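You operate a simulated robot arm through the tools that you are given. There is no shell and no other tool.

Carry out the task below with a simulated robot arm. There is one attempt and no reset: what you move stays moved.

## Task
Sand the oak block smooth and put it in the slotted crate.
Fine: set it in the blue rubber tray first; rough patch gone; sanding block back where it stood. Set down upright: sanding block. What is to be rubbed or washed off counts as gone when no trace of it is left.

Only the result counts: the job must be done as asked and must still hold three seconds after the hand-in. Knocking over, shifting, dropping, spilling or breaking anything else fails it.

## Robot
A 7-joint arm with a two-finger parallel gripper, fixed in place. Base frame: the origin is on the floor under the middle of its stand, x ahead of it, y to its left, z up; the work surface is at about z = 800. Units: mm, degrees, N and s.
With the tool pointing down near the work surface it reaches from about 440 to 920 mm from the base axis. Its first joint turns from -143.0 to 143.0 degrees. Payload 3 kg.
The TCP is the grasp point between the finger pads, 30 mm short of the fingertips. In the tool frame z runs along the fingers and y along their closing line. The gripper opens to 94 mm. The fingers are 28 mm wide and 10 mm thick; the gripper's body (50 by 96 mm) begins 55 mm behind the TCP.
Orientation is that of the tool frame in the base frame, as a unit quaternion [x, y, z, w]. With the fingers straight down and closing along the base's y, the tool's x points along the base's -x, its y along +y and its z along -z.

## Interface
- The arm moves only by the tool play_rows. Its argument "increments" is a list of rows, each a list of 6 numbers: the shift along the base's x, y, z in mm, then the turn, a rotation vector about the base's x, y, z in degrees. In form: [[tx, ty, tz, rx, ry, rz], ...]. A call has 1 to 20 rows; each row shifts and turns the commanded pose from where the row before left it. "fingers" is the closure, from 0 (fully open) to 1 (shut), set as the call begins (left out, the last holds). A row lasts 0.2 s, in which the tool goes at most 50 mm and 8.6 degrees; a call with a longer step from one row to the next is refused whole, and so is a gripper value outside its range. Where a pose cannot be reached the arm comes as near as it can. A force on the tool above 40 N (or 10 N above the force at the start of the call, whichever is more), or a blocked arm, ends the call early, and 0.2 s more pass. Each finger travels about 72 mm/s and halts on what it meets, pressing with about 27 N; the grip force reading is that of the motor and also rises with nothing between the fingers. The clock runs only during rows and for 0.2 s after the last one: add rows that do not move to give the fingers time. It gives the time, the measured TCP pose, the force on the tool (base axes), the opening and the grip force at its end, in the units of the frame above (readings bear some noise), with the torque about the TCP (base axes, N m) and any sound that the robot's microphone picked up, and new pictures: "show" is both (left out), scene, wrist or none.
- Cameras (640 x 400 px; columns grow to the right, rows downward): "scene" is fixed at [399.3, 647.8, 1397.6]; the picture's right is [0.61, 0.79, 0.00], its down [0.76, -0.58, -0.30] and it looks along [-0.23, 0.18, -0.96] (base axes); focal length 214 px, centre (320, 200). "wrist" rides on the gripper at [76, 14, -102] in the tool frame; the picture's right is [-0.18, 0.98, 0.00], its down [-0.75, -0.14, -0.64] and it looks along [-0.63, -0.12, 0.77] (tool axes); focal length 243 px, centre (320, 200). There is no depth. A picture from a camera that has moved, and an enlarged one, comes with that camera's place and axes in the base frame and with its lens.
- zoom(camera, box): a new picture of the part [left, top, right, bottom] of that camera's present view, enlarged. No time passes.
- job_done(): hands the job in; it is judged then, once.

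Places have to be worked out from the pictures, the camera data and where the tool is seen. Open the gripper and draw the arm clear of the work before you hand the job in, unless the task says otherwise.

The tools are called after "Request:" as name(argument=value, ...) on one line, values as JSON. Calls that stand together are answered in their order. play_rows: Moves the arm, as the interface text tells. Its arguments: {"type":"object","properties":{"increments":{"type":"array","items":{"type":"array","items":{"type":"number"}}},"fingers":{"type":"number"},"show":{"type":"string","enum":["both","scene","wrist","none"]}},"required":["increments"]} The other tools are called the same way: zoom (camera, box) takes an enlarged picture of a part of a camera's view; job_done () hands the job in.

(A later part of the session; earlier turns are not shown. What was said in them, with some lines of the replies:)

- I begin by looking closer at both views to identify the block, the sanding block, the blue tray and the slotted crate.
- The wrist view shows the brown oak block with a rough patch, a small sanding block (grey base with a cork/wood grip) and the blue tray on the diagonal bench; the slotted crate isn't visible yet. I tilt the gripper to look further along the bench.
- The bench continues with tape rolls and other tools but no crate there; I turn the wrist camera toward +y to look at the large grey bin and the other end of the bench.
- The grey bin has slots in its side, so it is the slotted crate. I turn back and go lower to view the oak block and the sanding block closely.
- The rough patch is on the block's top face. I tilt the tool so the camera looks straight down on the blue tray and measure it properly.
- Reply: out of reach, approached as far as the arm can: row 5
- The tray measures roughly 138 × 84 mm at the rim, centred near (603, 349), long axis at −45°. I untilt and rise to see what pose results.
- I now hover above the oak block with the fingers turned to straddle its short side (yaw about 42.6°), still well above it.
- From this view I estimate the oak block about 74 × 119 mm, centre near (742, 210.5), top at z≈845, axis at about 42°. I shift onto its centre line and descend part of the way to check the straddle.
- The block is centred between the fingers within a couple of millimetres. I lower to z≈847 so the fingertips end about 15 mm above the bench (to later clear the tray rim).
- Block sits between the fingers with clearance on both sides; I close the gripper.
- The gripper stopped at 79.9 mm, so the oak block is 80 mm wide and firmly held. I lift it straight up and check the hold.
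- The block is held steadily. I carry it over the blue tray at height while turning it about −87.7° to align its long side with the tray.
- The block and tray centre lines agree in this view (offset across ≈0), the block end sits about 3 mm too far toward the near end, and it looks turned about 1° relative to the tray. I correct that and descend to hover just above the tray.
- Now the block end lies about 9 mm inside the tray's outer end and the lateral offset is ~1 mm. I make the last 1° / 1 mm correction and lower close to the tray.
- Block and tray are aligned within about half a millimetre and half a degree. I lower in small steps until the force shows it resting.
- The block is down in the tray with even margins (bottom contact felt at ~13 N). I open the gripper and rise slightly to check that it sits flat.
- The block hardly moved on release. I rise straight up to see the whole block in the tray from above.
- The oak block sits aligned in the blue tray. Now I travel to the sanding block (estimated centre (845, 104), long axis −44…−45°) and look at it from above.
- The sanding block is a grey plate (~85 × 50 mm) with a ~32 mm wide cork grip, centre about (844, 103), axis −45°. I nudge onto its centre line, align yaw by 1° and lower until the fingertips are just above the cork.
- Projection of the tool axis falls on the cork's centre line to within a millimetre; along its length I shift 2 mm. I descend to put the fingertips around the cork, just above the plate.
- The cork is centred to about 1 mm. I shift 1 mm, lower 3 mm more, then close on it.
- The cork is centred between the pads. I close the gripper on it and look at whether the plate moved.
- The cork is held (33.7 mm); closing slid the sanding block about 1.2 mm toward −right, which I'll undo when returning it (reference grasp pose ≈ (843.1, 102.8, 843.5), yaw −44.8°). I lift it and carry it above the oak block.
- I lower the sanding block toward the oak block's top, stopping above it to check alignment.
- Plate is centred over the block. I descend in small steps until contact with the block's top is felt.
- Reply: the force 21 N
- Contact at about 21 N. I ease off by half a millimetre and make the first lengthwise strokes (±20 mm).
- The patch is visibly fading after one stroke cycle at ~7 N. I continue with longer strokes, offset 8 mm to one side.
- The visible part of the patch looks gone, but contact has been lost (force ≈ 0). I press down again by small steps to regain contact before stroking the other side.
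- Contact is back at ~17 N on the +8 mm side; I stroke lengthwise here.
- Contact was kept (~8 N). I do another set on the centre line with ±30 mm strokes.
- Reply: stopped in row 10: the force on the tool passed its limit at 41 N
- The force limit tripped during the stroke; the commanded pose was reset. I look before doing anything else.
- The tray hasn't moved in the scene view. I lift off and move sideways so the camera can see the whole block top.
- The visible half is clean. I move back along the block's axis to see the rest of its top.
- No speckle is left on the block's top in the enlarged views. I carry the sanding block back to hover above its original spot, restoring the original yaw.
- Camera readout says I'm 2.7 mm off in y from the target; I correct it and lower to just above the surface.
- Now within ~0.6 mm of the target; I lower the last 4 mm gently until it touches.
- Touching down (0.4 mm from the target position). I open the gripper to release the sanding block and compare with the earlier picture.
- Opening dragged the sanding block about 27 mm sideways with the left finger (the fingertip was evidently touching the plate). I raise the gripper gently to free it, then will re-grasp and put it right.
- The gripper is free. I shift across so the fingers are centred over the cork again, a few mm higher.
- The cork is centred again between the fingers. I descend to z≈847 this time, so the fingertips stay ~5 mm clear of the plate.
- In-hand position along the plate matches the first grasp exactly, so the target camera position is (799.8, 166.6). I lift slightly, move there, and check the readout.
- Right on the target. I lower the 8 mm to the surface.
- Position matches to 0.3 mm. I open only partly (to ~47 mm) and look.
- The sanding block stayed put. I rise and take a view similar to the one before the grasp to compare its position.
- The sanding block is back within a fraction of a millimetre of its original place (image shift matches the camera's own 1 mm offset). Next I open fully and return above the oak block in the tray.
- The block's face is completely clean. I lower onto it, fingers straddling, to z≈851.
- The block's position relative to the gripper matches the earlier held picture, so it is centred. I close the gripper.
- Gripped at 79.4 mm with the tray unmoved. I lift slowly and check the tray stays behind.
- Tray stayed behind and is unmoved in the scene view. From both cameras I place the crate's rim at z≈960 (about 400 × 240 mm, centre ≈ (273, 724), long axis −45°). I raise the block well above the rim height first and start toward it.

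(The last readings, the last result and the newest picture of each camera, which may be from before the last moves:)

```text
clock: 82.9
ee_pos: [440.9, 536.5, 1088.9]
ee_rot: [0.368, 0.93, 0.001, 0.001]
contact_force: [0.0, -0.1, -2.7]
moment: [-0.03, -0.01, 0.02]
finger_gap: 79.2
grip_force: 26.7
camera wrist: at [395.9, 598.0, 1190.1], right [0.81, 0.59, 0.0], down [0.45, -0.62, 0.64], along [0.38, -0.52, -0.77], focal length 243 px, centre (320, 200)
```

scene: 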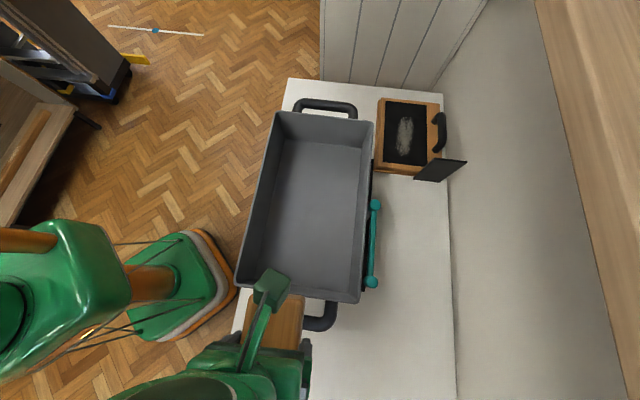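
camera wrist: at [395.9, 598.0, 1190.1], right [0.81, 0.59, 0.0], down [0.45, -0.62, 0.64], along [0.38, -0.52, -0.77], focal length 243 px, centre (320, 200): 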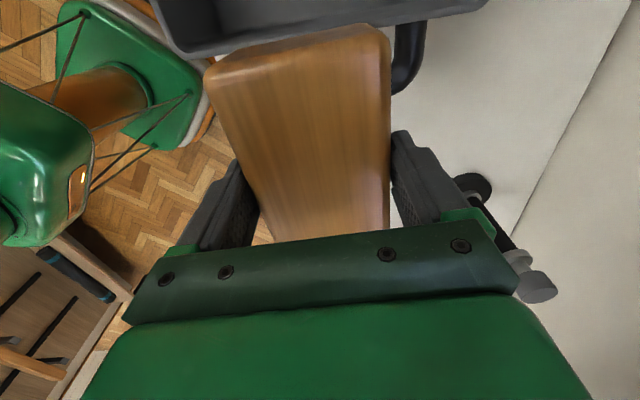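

The block is over the crate's near handle, above rim height. I continue to the crate's centre.

Request:
play_rows(increments=[[-27.6, 31.0, 0, 0, 0, 0], [-27.6, 31.0, 0, 0, 0, 0], [-27.6, 31.0, 0, 0, 0, 0], [-27.6, 31.0, 0, 0, 0, 0], [-27.6, 31.0, 0, 0, 0, 0], [-27.0, 30.0, 0, 0, 0, 0], [0, 0, 0, 0, 0, 0], [0, 0, 0, 0, 0, 0]], show="both")

```text
clock: 84.7
ee_pos: [273.7, 721.9, 1089.7]
ee_rot: [0.368, 0.93, 0.001, 0.0]
contact_force: [0.2, 0.9, -3.6]
moment: [0.01, 0.03, 0.01]
finger_gap: 79.3
grip_force: 26.9
camera wrist: at [228.2, 782.1, 1192.7], right [0.81, 0.59, 0.0], down [0.45, -0.62, 0.64], along [0.38, -0.52, -0.77], focal length 243 px, centre (320, 200)
```

scene: 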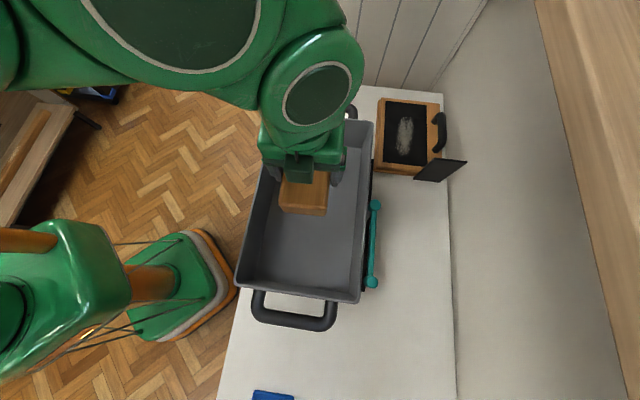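
wrist: 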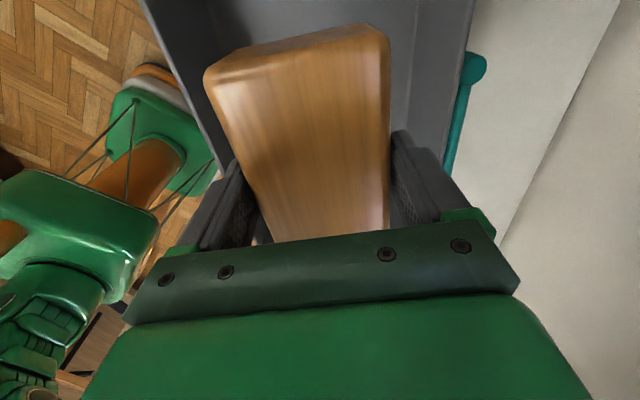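

The block is centred over the crate in both views. I lower it into the crate in steps.

Request:
play_rows(increments=[[0, 0, -25, 0, 0, 0], [0, 0, -30, 0, 0, 0], [0, 0, -30, 0, 0, 0], [0, 0, -20, 0, 0, 0], [0, 0, 0, 0, 0, 0], [0, 0, 0, 0, 0, 0]], show="both")

```text
clock: 86.1
ee_pos: [275.7, 721.5, 983.3]
ee_rot: [0.368, 0.93, 0.001, -0.001]
contact_force: [-0.4, 1.1, -3.6]
moment: [0.03, 0.0, 0.06]
finger_gap: 79.1
grip_force: 26.7
camera wrist: at [229.6, 782.7, 1086.6], right [0.81, 0.59, 0.0], down [0.45, -0.62, 0.64], along [0.38, -0.52, -0.77], focal length 243 px, centre (320, 200)
```

scene: 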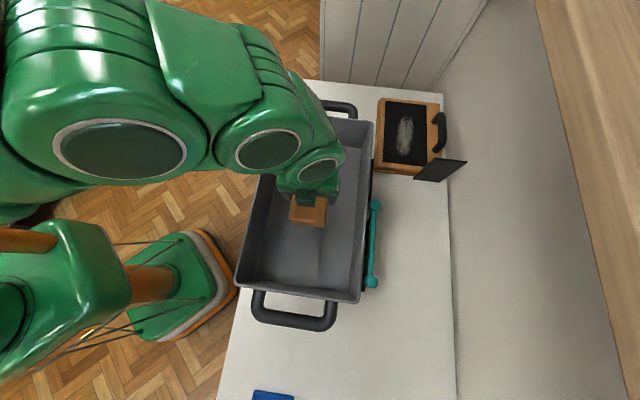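
wrist: 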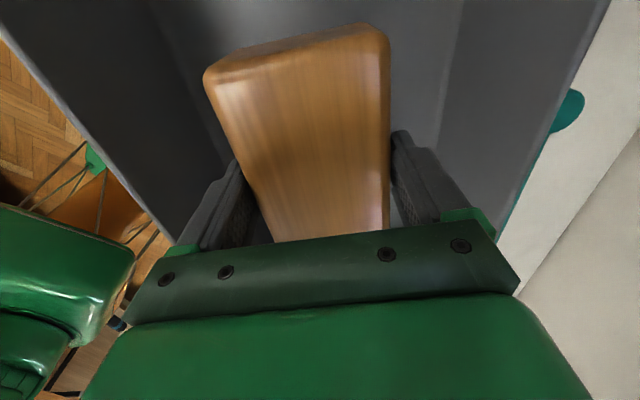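

Request:
play_rows(increments=[[0, 0, -15, 0, 0, 0], [0, 0, -15, 0, 0, 0], [0, 0, -15, 0, 0, 0], [0, 0, -15, 0, 0, 0], [0, 0, 0, 0, 0, 0], [0, 0, 0, 0, 0, 0]], show="both")

Request:
zoom(camera="scene", box=[180, 90, 400, 310])

```text
clock: 87.5
ee_pos: [274.4, 721.5, 923.6]
ee_rot: [0.368, 0.93, 0.001, 0.0]
contact_force: [0.2, 0.4, -3.5]
moment: [-0.03, -0.02, -0.02]
finger_gap: 79.2
grip_force: 26.8
camera wrist: at [230.0, 782.4, 1027.2], right [0.81, 0.59, 0.0], down [0.45, -0.62, 0.64], along [0.38, -0.52, -0.77], focal length 243 px, centre (320, 200)
```

scene: 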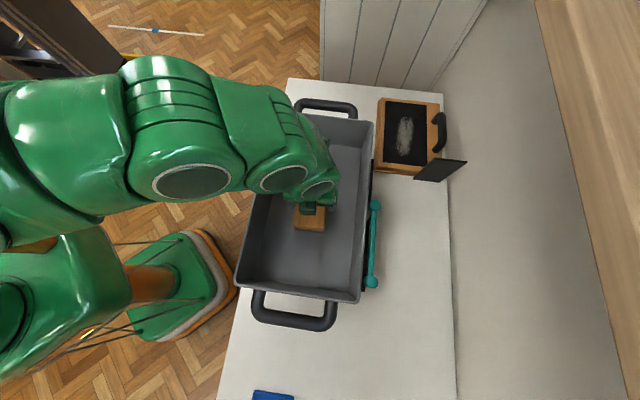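
wrist: 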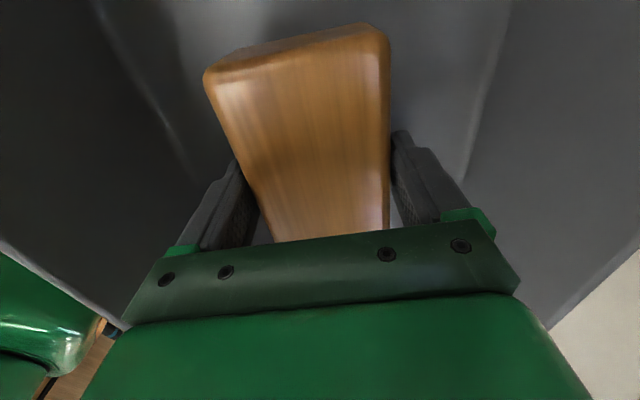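

```text
1.82 times, centred on (290, 200) of scene
camera zoom: at [399.3, 647.8, 1397.6], right [0.61, 0.79, 0.0], down [0.76, -0.58, -0.3], along [-0.23, 0.18, -0.96], focal length 390 px, centre (374, 200)
```

zoom: 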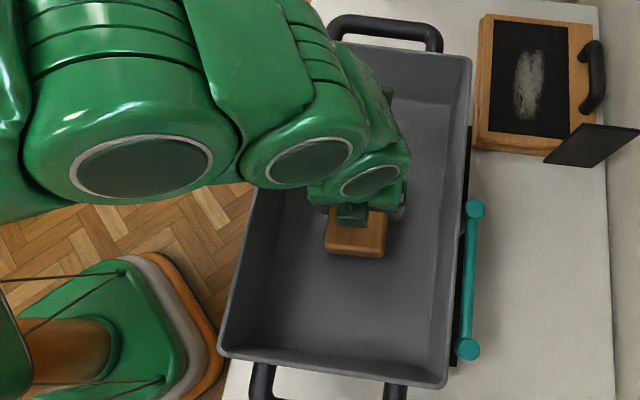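

From the image motion I place the wrist joint about 200 mm above the TCP (z≈1125 now), so the arm will clear the 960 mm rim. I continue lowering into the crate.

Request:
play_rows(increments=[[0, 0, -15, 0, 0, 0], [0, 0, -15, 0, 0, 0], [0, 0, -15, 0, 0, 0], [0, 0, -13, 0, 0, 0], [0, 0, 0, 0, 0, 0], [0, 0, 0, 0, 0, 0]], show="both")

```text
clock: 88.3
ee_pos: [275.4, 723.1, 886.7]
ee_rot: [0.367, 0.93, 0.006, 0.0]
contact_force: [-1.7, -3.5, 7.3]
moment: [-0.64, 0.17, 0.12]
finger_gap: 79.3
grip_force: 27.0
stopped in row 4: the force on the tool passed its limit at 61 N (the readings are from after the stop); the commanded pose is now the measured one
camera wrist: at [229.5, 783.7, 989.1], right [0.81, 0.59, 0.01], down [0.45, -0.62, 0.64], along [0.38, -0.51, -0.77], focal length 243 px, centre (320, 200)
```

scene: 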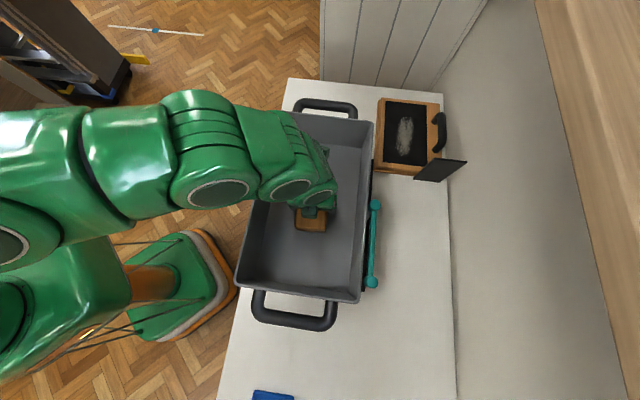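
wrist: 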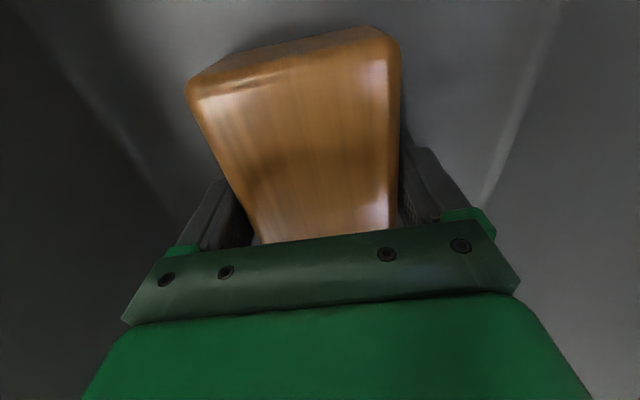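

The block met the crate floor earlier than expected (floor is about z≈840; it slid up a little in the grip). It is now resting on the floor, so I first check the crate against the starting picture.

Request:
zoom(camera="scene", box=[220, 60, 500, 235])

Request:
zoom(camera="scene", box=[200, 225, 480, 400])

Request:
zoom(camera="wrist", box=[100, 0, 540, 250])

```text
2.29 times, centred on (360, 148) of scene
camera zoom: at [399.3, 647.8, 1397.6], right [0.61, 0.79, 0.0], down [0.76, -0.58, -0.3], along [-0.23, 0.18, -0.96], focal length 490 px, centre (229, 320)
```

zoom: 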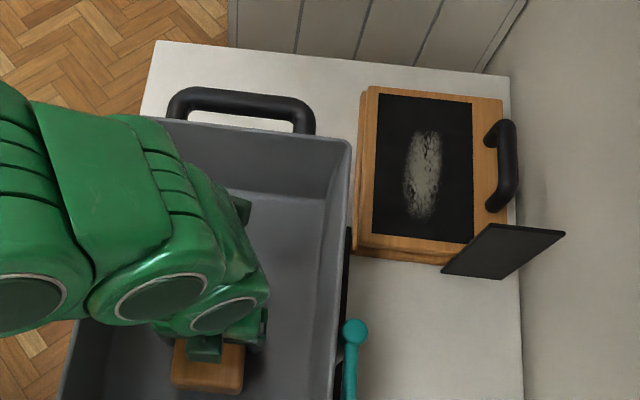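

```text
2.29 times, centred on (340, 312) of scene
camera zoom: at [399.3, 647.8, 1397.6], right [0.61, 0.79, 0.0], down [0.76, -0.58, -0.3], along [-0.23, 0.18, -0.96], focal length 490 px, centre (274, -57)
```

zoom: 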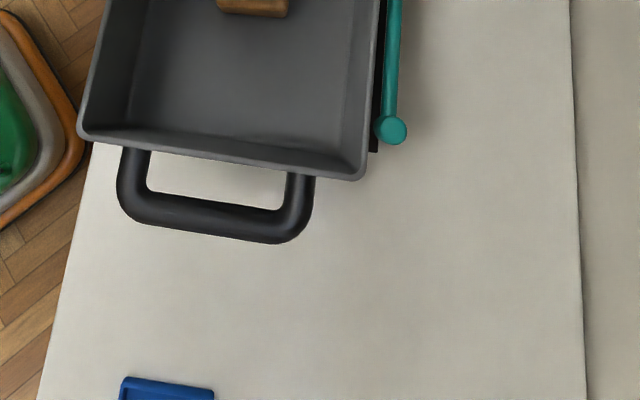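

```text
1.45 times, centred on (320, 125) of wrist
camera zoom: at [229.5, 783.7, 989.1], right [0.81, 0.59, 0.01], down [0.45, -0.62, 0.64], along [0.38, -0.51, -0.77], focal length 353 px, centre (320, 309)
```

zoom: 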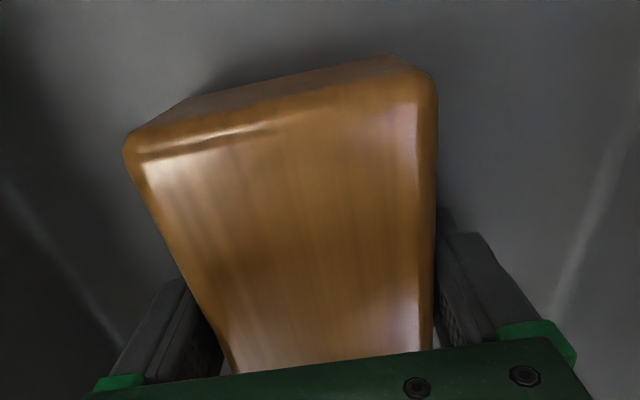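

The crate, handle and teal bar are exactly where they were. The block rests on the crate floor; I open the gripper.

Request:
play_rows(increments=[[0, 0, 0, 0, 0, 0], [0, 0, 0, 0, 0, 0], [0, 0, 0, 0, 0, 0], [0, 0, 0, 0, 0, 0]], fingers=0, show="both")

```text
clock: 89.3
ee_pos: [276.4, 723.5, 886.6]
ee_rot: [0.367, 0.93, 0.006, 0.0]
contact_force: [3.2, 6.5, 22.4]
moment: [-0.8, 0.49, -0.03]
finger_gap: 90.1
grip_force: 0.0
camera wrist: at [229.7, 783.7, 989.1], right [0.81, 0.59, 0.01], down [0.45, -0.62, 0.64], along [0.38, -0.51, -0.77], focal length 243 px, centre (320, 200)
```

scene: 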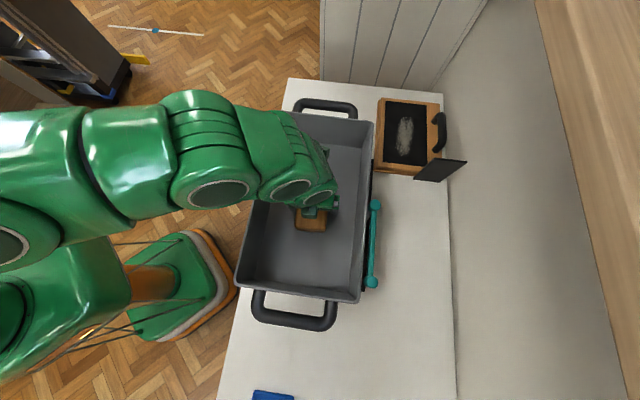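
wrist: 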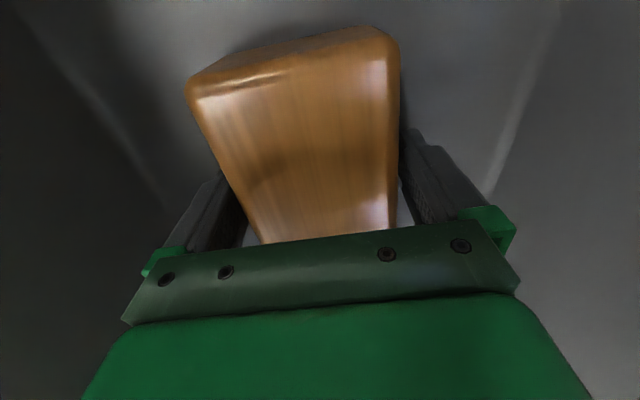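

The fingertips themselves are touching the crate floor (22 N), so the floor is near z≈857. I raise gently to relieve it.

Request:
play_rows(increments=[[0, 0, 2, 0, 0, 0], [0, 0, 3, 0, 0, 0], [0, 0, 3, 0, 0, 0], [0, 0, 0, 0, 0, 0], [0, 0, 0, 0, 0, 0]], show="wrist")

```text
clock: 90.5
ee_pos: [275.2, 723.7, 893.7]
ee_rot: [0.367, 0.93, 0.005, -0.001]
contact_force: [-0.1, -0.1, 0.1]
moment: [0.04, 0.02, 0.02]
finger_gap: 94.0
grip_force: 0.0
camera wrist: at [229.8, 783.5, 996.0], right [0.81, 0.59, 0.01], down [0.45, -0.62, 0.64], along [0.38, -0.51, -0.77], focal length 243 px, centre (320, 200)
```

wrist: 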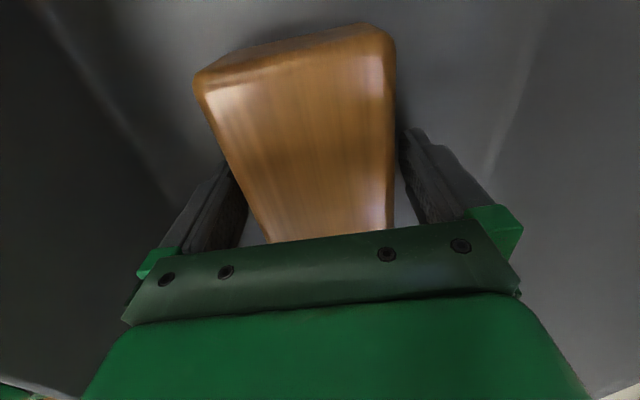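

Force is zero and fingers fully open. I rise straight up with a slight shift to centre the block between the fingers.

Request:
play_rows(increments=[[-0.8, -0.7, 3, 0, 0, 0], [-0.6, -0.5, 6, 0, 0, 0], [0, 0, 10, 0, 0, 0], [0, 0, 15, 0, 0, 0], [0, 0, 0, 0, 0, 0]], show="both")

```text
clock: 91.7
ee_pos: [273.9, 721.6, 927.7]
ee_rot: [0.368, 0.93, 0.004, 0.0]
contact_force: [-0.5, 0.2, -0.4]
moment: [-0.01, 0.03, -0.02]
finger_gap: 93.8
grip_force: 0.0
camera wrist: at [228.3, 781.8, 1030.0], right [0.81, 0.59, 0.01], down [0.45, -0.62, 0.64], along [0.38, -0.51, -0.77], focal length 243 px, centre (320, 200)
```

scene: 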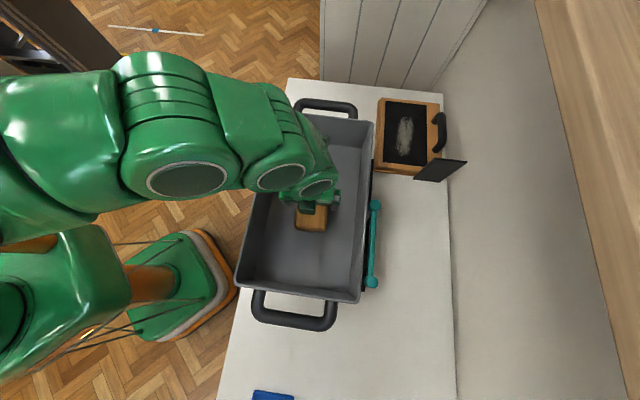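
wrist: 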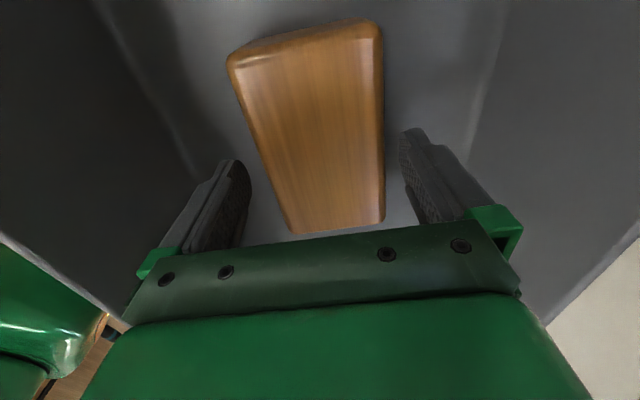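

The block lies flat on the crate floor and the gripper is clear. I rise above the rim and withdraw toward the start position.

Request:
play_rows(increments=[[0, 0, 25, 0, 0, 0], [0, 0, 35, 0, 0, 0], [0, 0, 40, 0, 0, 0], [0, 0, 40, 0, 0, 0], [0, 0, 40, 0, 0, 0], [20, -30, 10, 0, 0, 0], [24, -36, 5, 0, 0, 4], [24, -38, 0, 0, 0, 5], [24, -38, 0, 0, 0, 5], [24, -38, 0, 0, 0, 5], [24, -38, 0, 0, 0, 5], [24, -38, 0, 0, 0, 5], [24, -38, 0, 0, 0, 5], [24, -38, 0, 0, 0, 5], [24, -38, 0, 0, 0, 4], [24, -38, 0, 0, 0, 0], [0, 0, 0, 0, 0, 0], [0, 0, 0, 0, 0, 0]], show="both")

```text
clock: 95.5
ee_pos: [532.3, 314.5, 1124.4]
ee_rot: [0.0, 1.0, 0.005, -0.002]
contact_force: [0.6, 0.4, -0.2]
moment: [0.01, 0.02, -0.02]
finger_gap: 94.0
grip_force: 0.1
camera wrist: at [457.0, 326.8, 1226.9], right [0.18, 0.98, 0.01], down [0.76, -0.15, 0.64], along [0.63, -0.11, -0.77], focal length 243 px, centre (320, 200)
```

scene: 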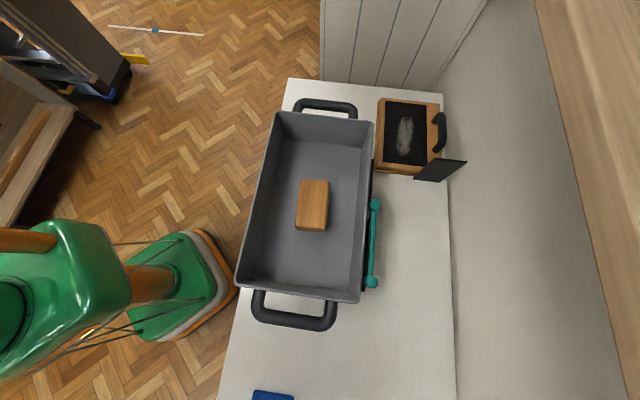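
wrist: 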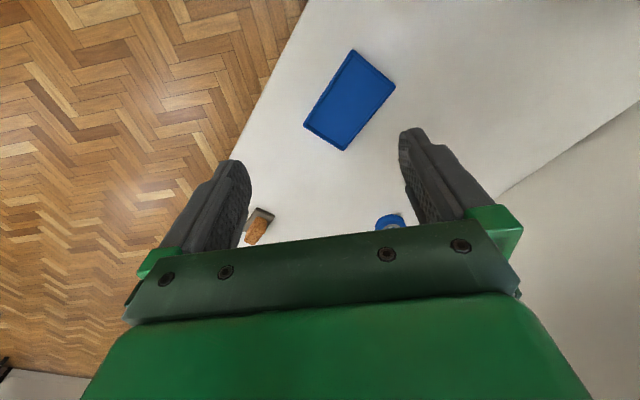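

Request:
zoom(camera="scene", box=[220, 80, 400, 320])

Request:
zoom(camera="scene", box=[285, 165, 345, 245])

Request:
zoom(camera="wrist", box=[220, 40, 420, 250])

```text
1.67 times, centred on (310, 200) of scene
camera zoom: at [399.3, 647.8, 1397.6], right [0.61, 0.79, 0.0], down [0.76, -0.58, -0.3], along [-0.23, 0.18, -0.96], focal length 358 px, centre (337, 200)
```

zoom: 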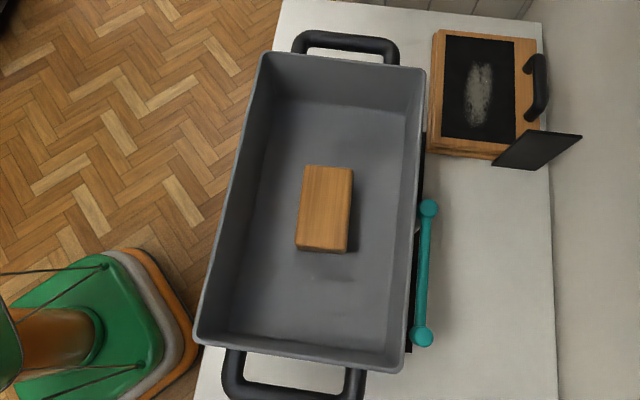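

```text
5.00 times, centred on (315, 205) of scene
camera zoom: at [399.3, 647.8, 1397.6], right [0.61, 0.79, 0.0], down [0.76, -0.58, -0.3], along [-0.23, 0.18, -0.96], focal length 1072 px, centre (345, 175)
```

zoom: 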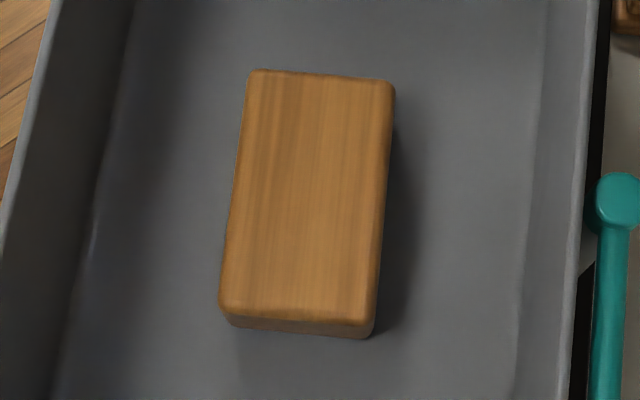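

```text
1.90 times, centred on (320, 145) of wrist
camera zoom: at [457.0, 326.8, 1226.9], right [0.18, 0.98, 0.01], down [0.76, -0.15, 0.64], along [0.63, -0.11, -0.77], focal length 462 px, centre (320, 305)
```

zoom: 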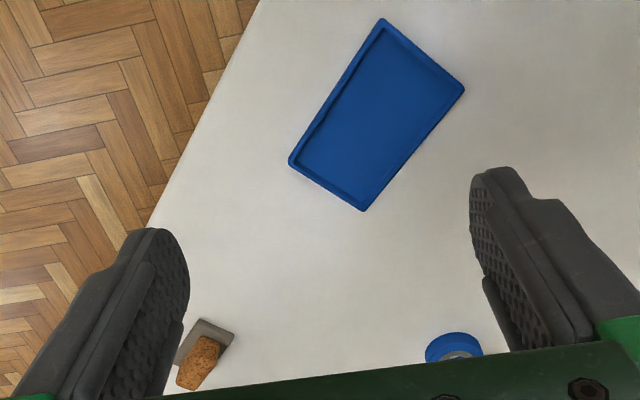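

The oak block lies smooth and flat inside the slotted crate. The blue tray is empty in its original place, the sanding block stands upright where it was, and nothing else moved. The gripper is open and clear, so I hand the job in.

Request:
job_done()

```text
The job is handed in.
```

The oak block is sanded and lying flat in the slotted crate, and the job is handed in.

- **Sanding:** I set the block in the blue rubber tray first and sanded it there. Enlarged views afterwards showed no trace of the rough patch.
- **Sanding block:** It stands upright where it was, within about 0.5 mm by the before-and-after pictures. My first release dragged it about 27 mm sideways, so I gripped it again and set it back.
- **Crate:** The crate floor was higher than I had estimated, so the oak block met it with a force of about 61 N before the arm stopped. The fingertips also pressed on the floor as I let go. The block, the crate and the things around it look undamaged, and nothing there had moved in the scene pictures.
- **Everything else:** The tray is empty and where it started. The gripper is open and the arm is clear of the work.
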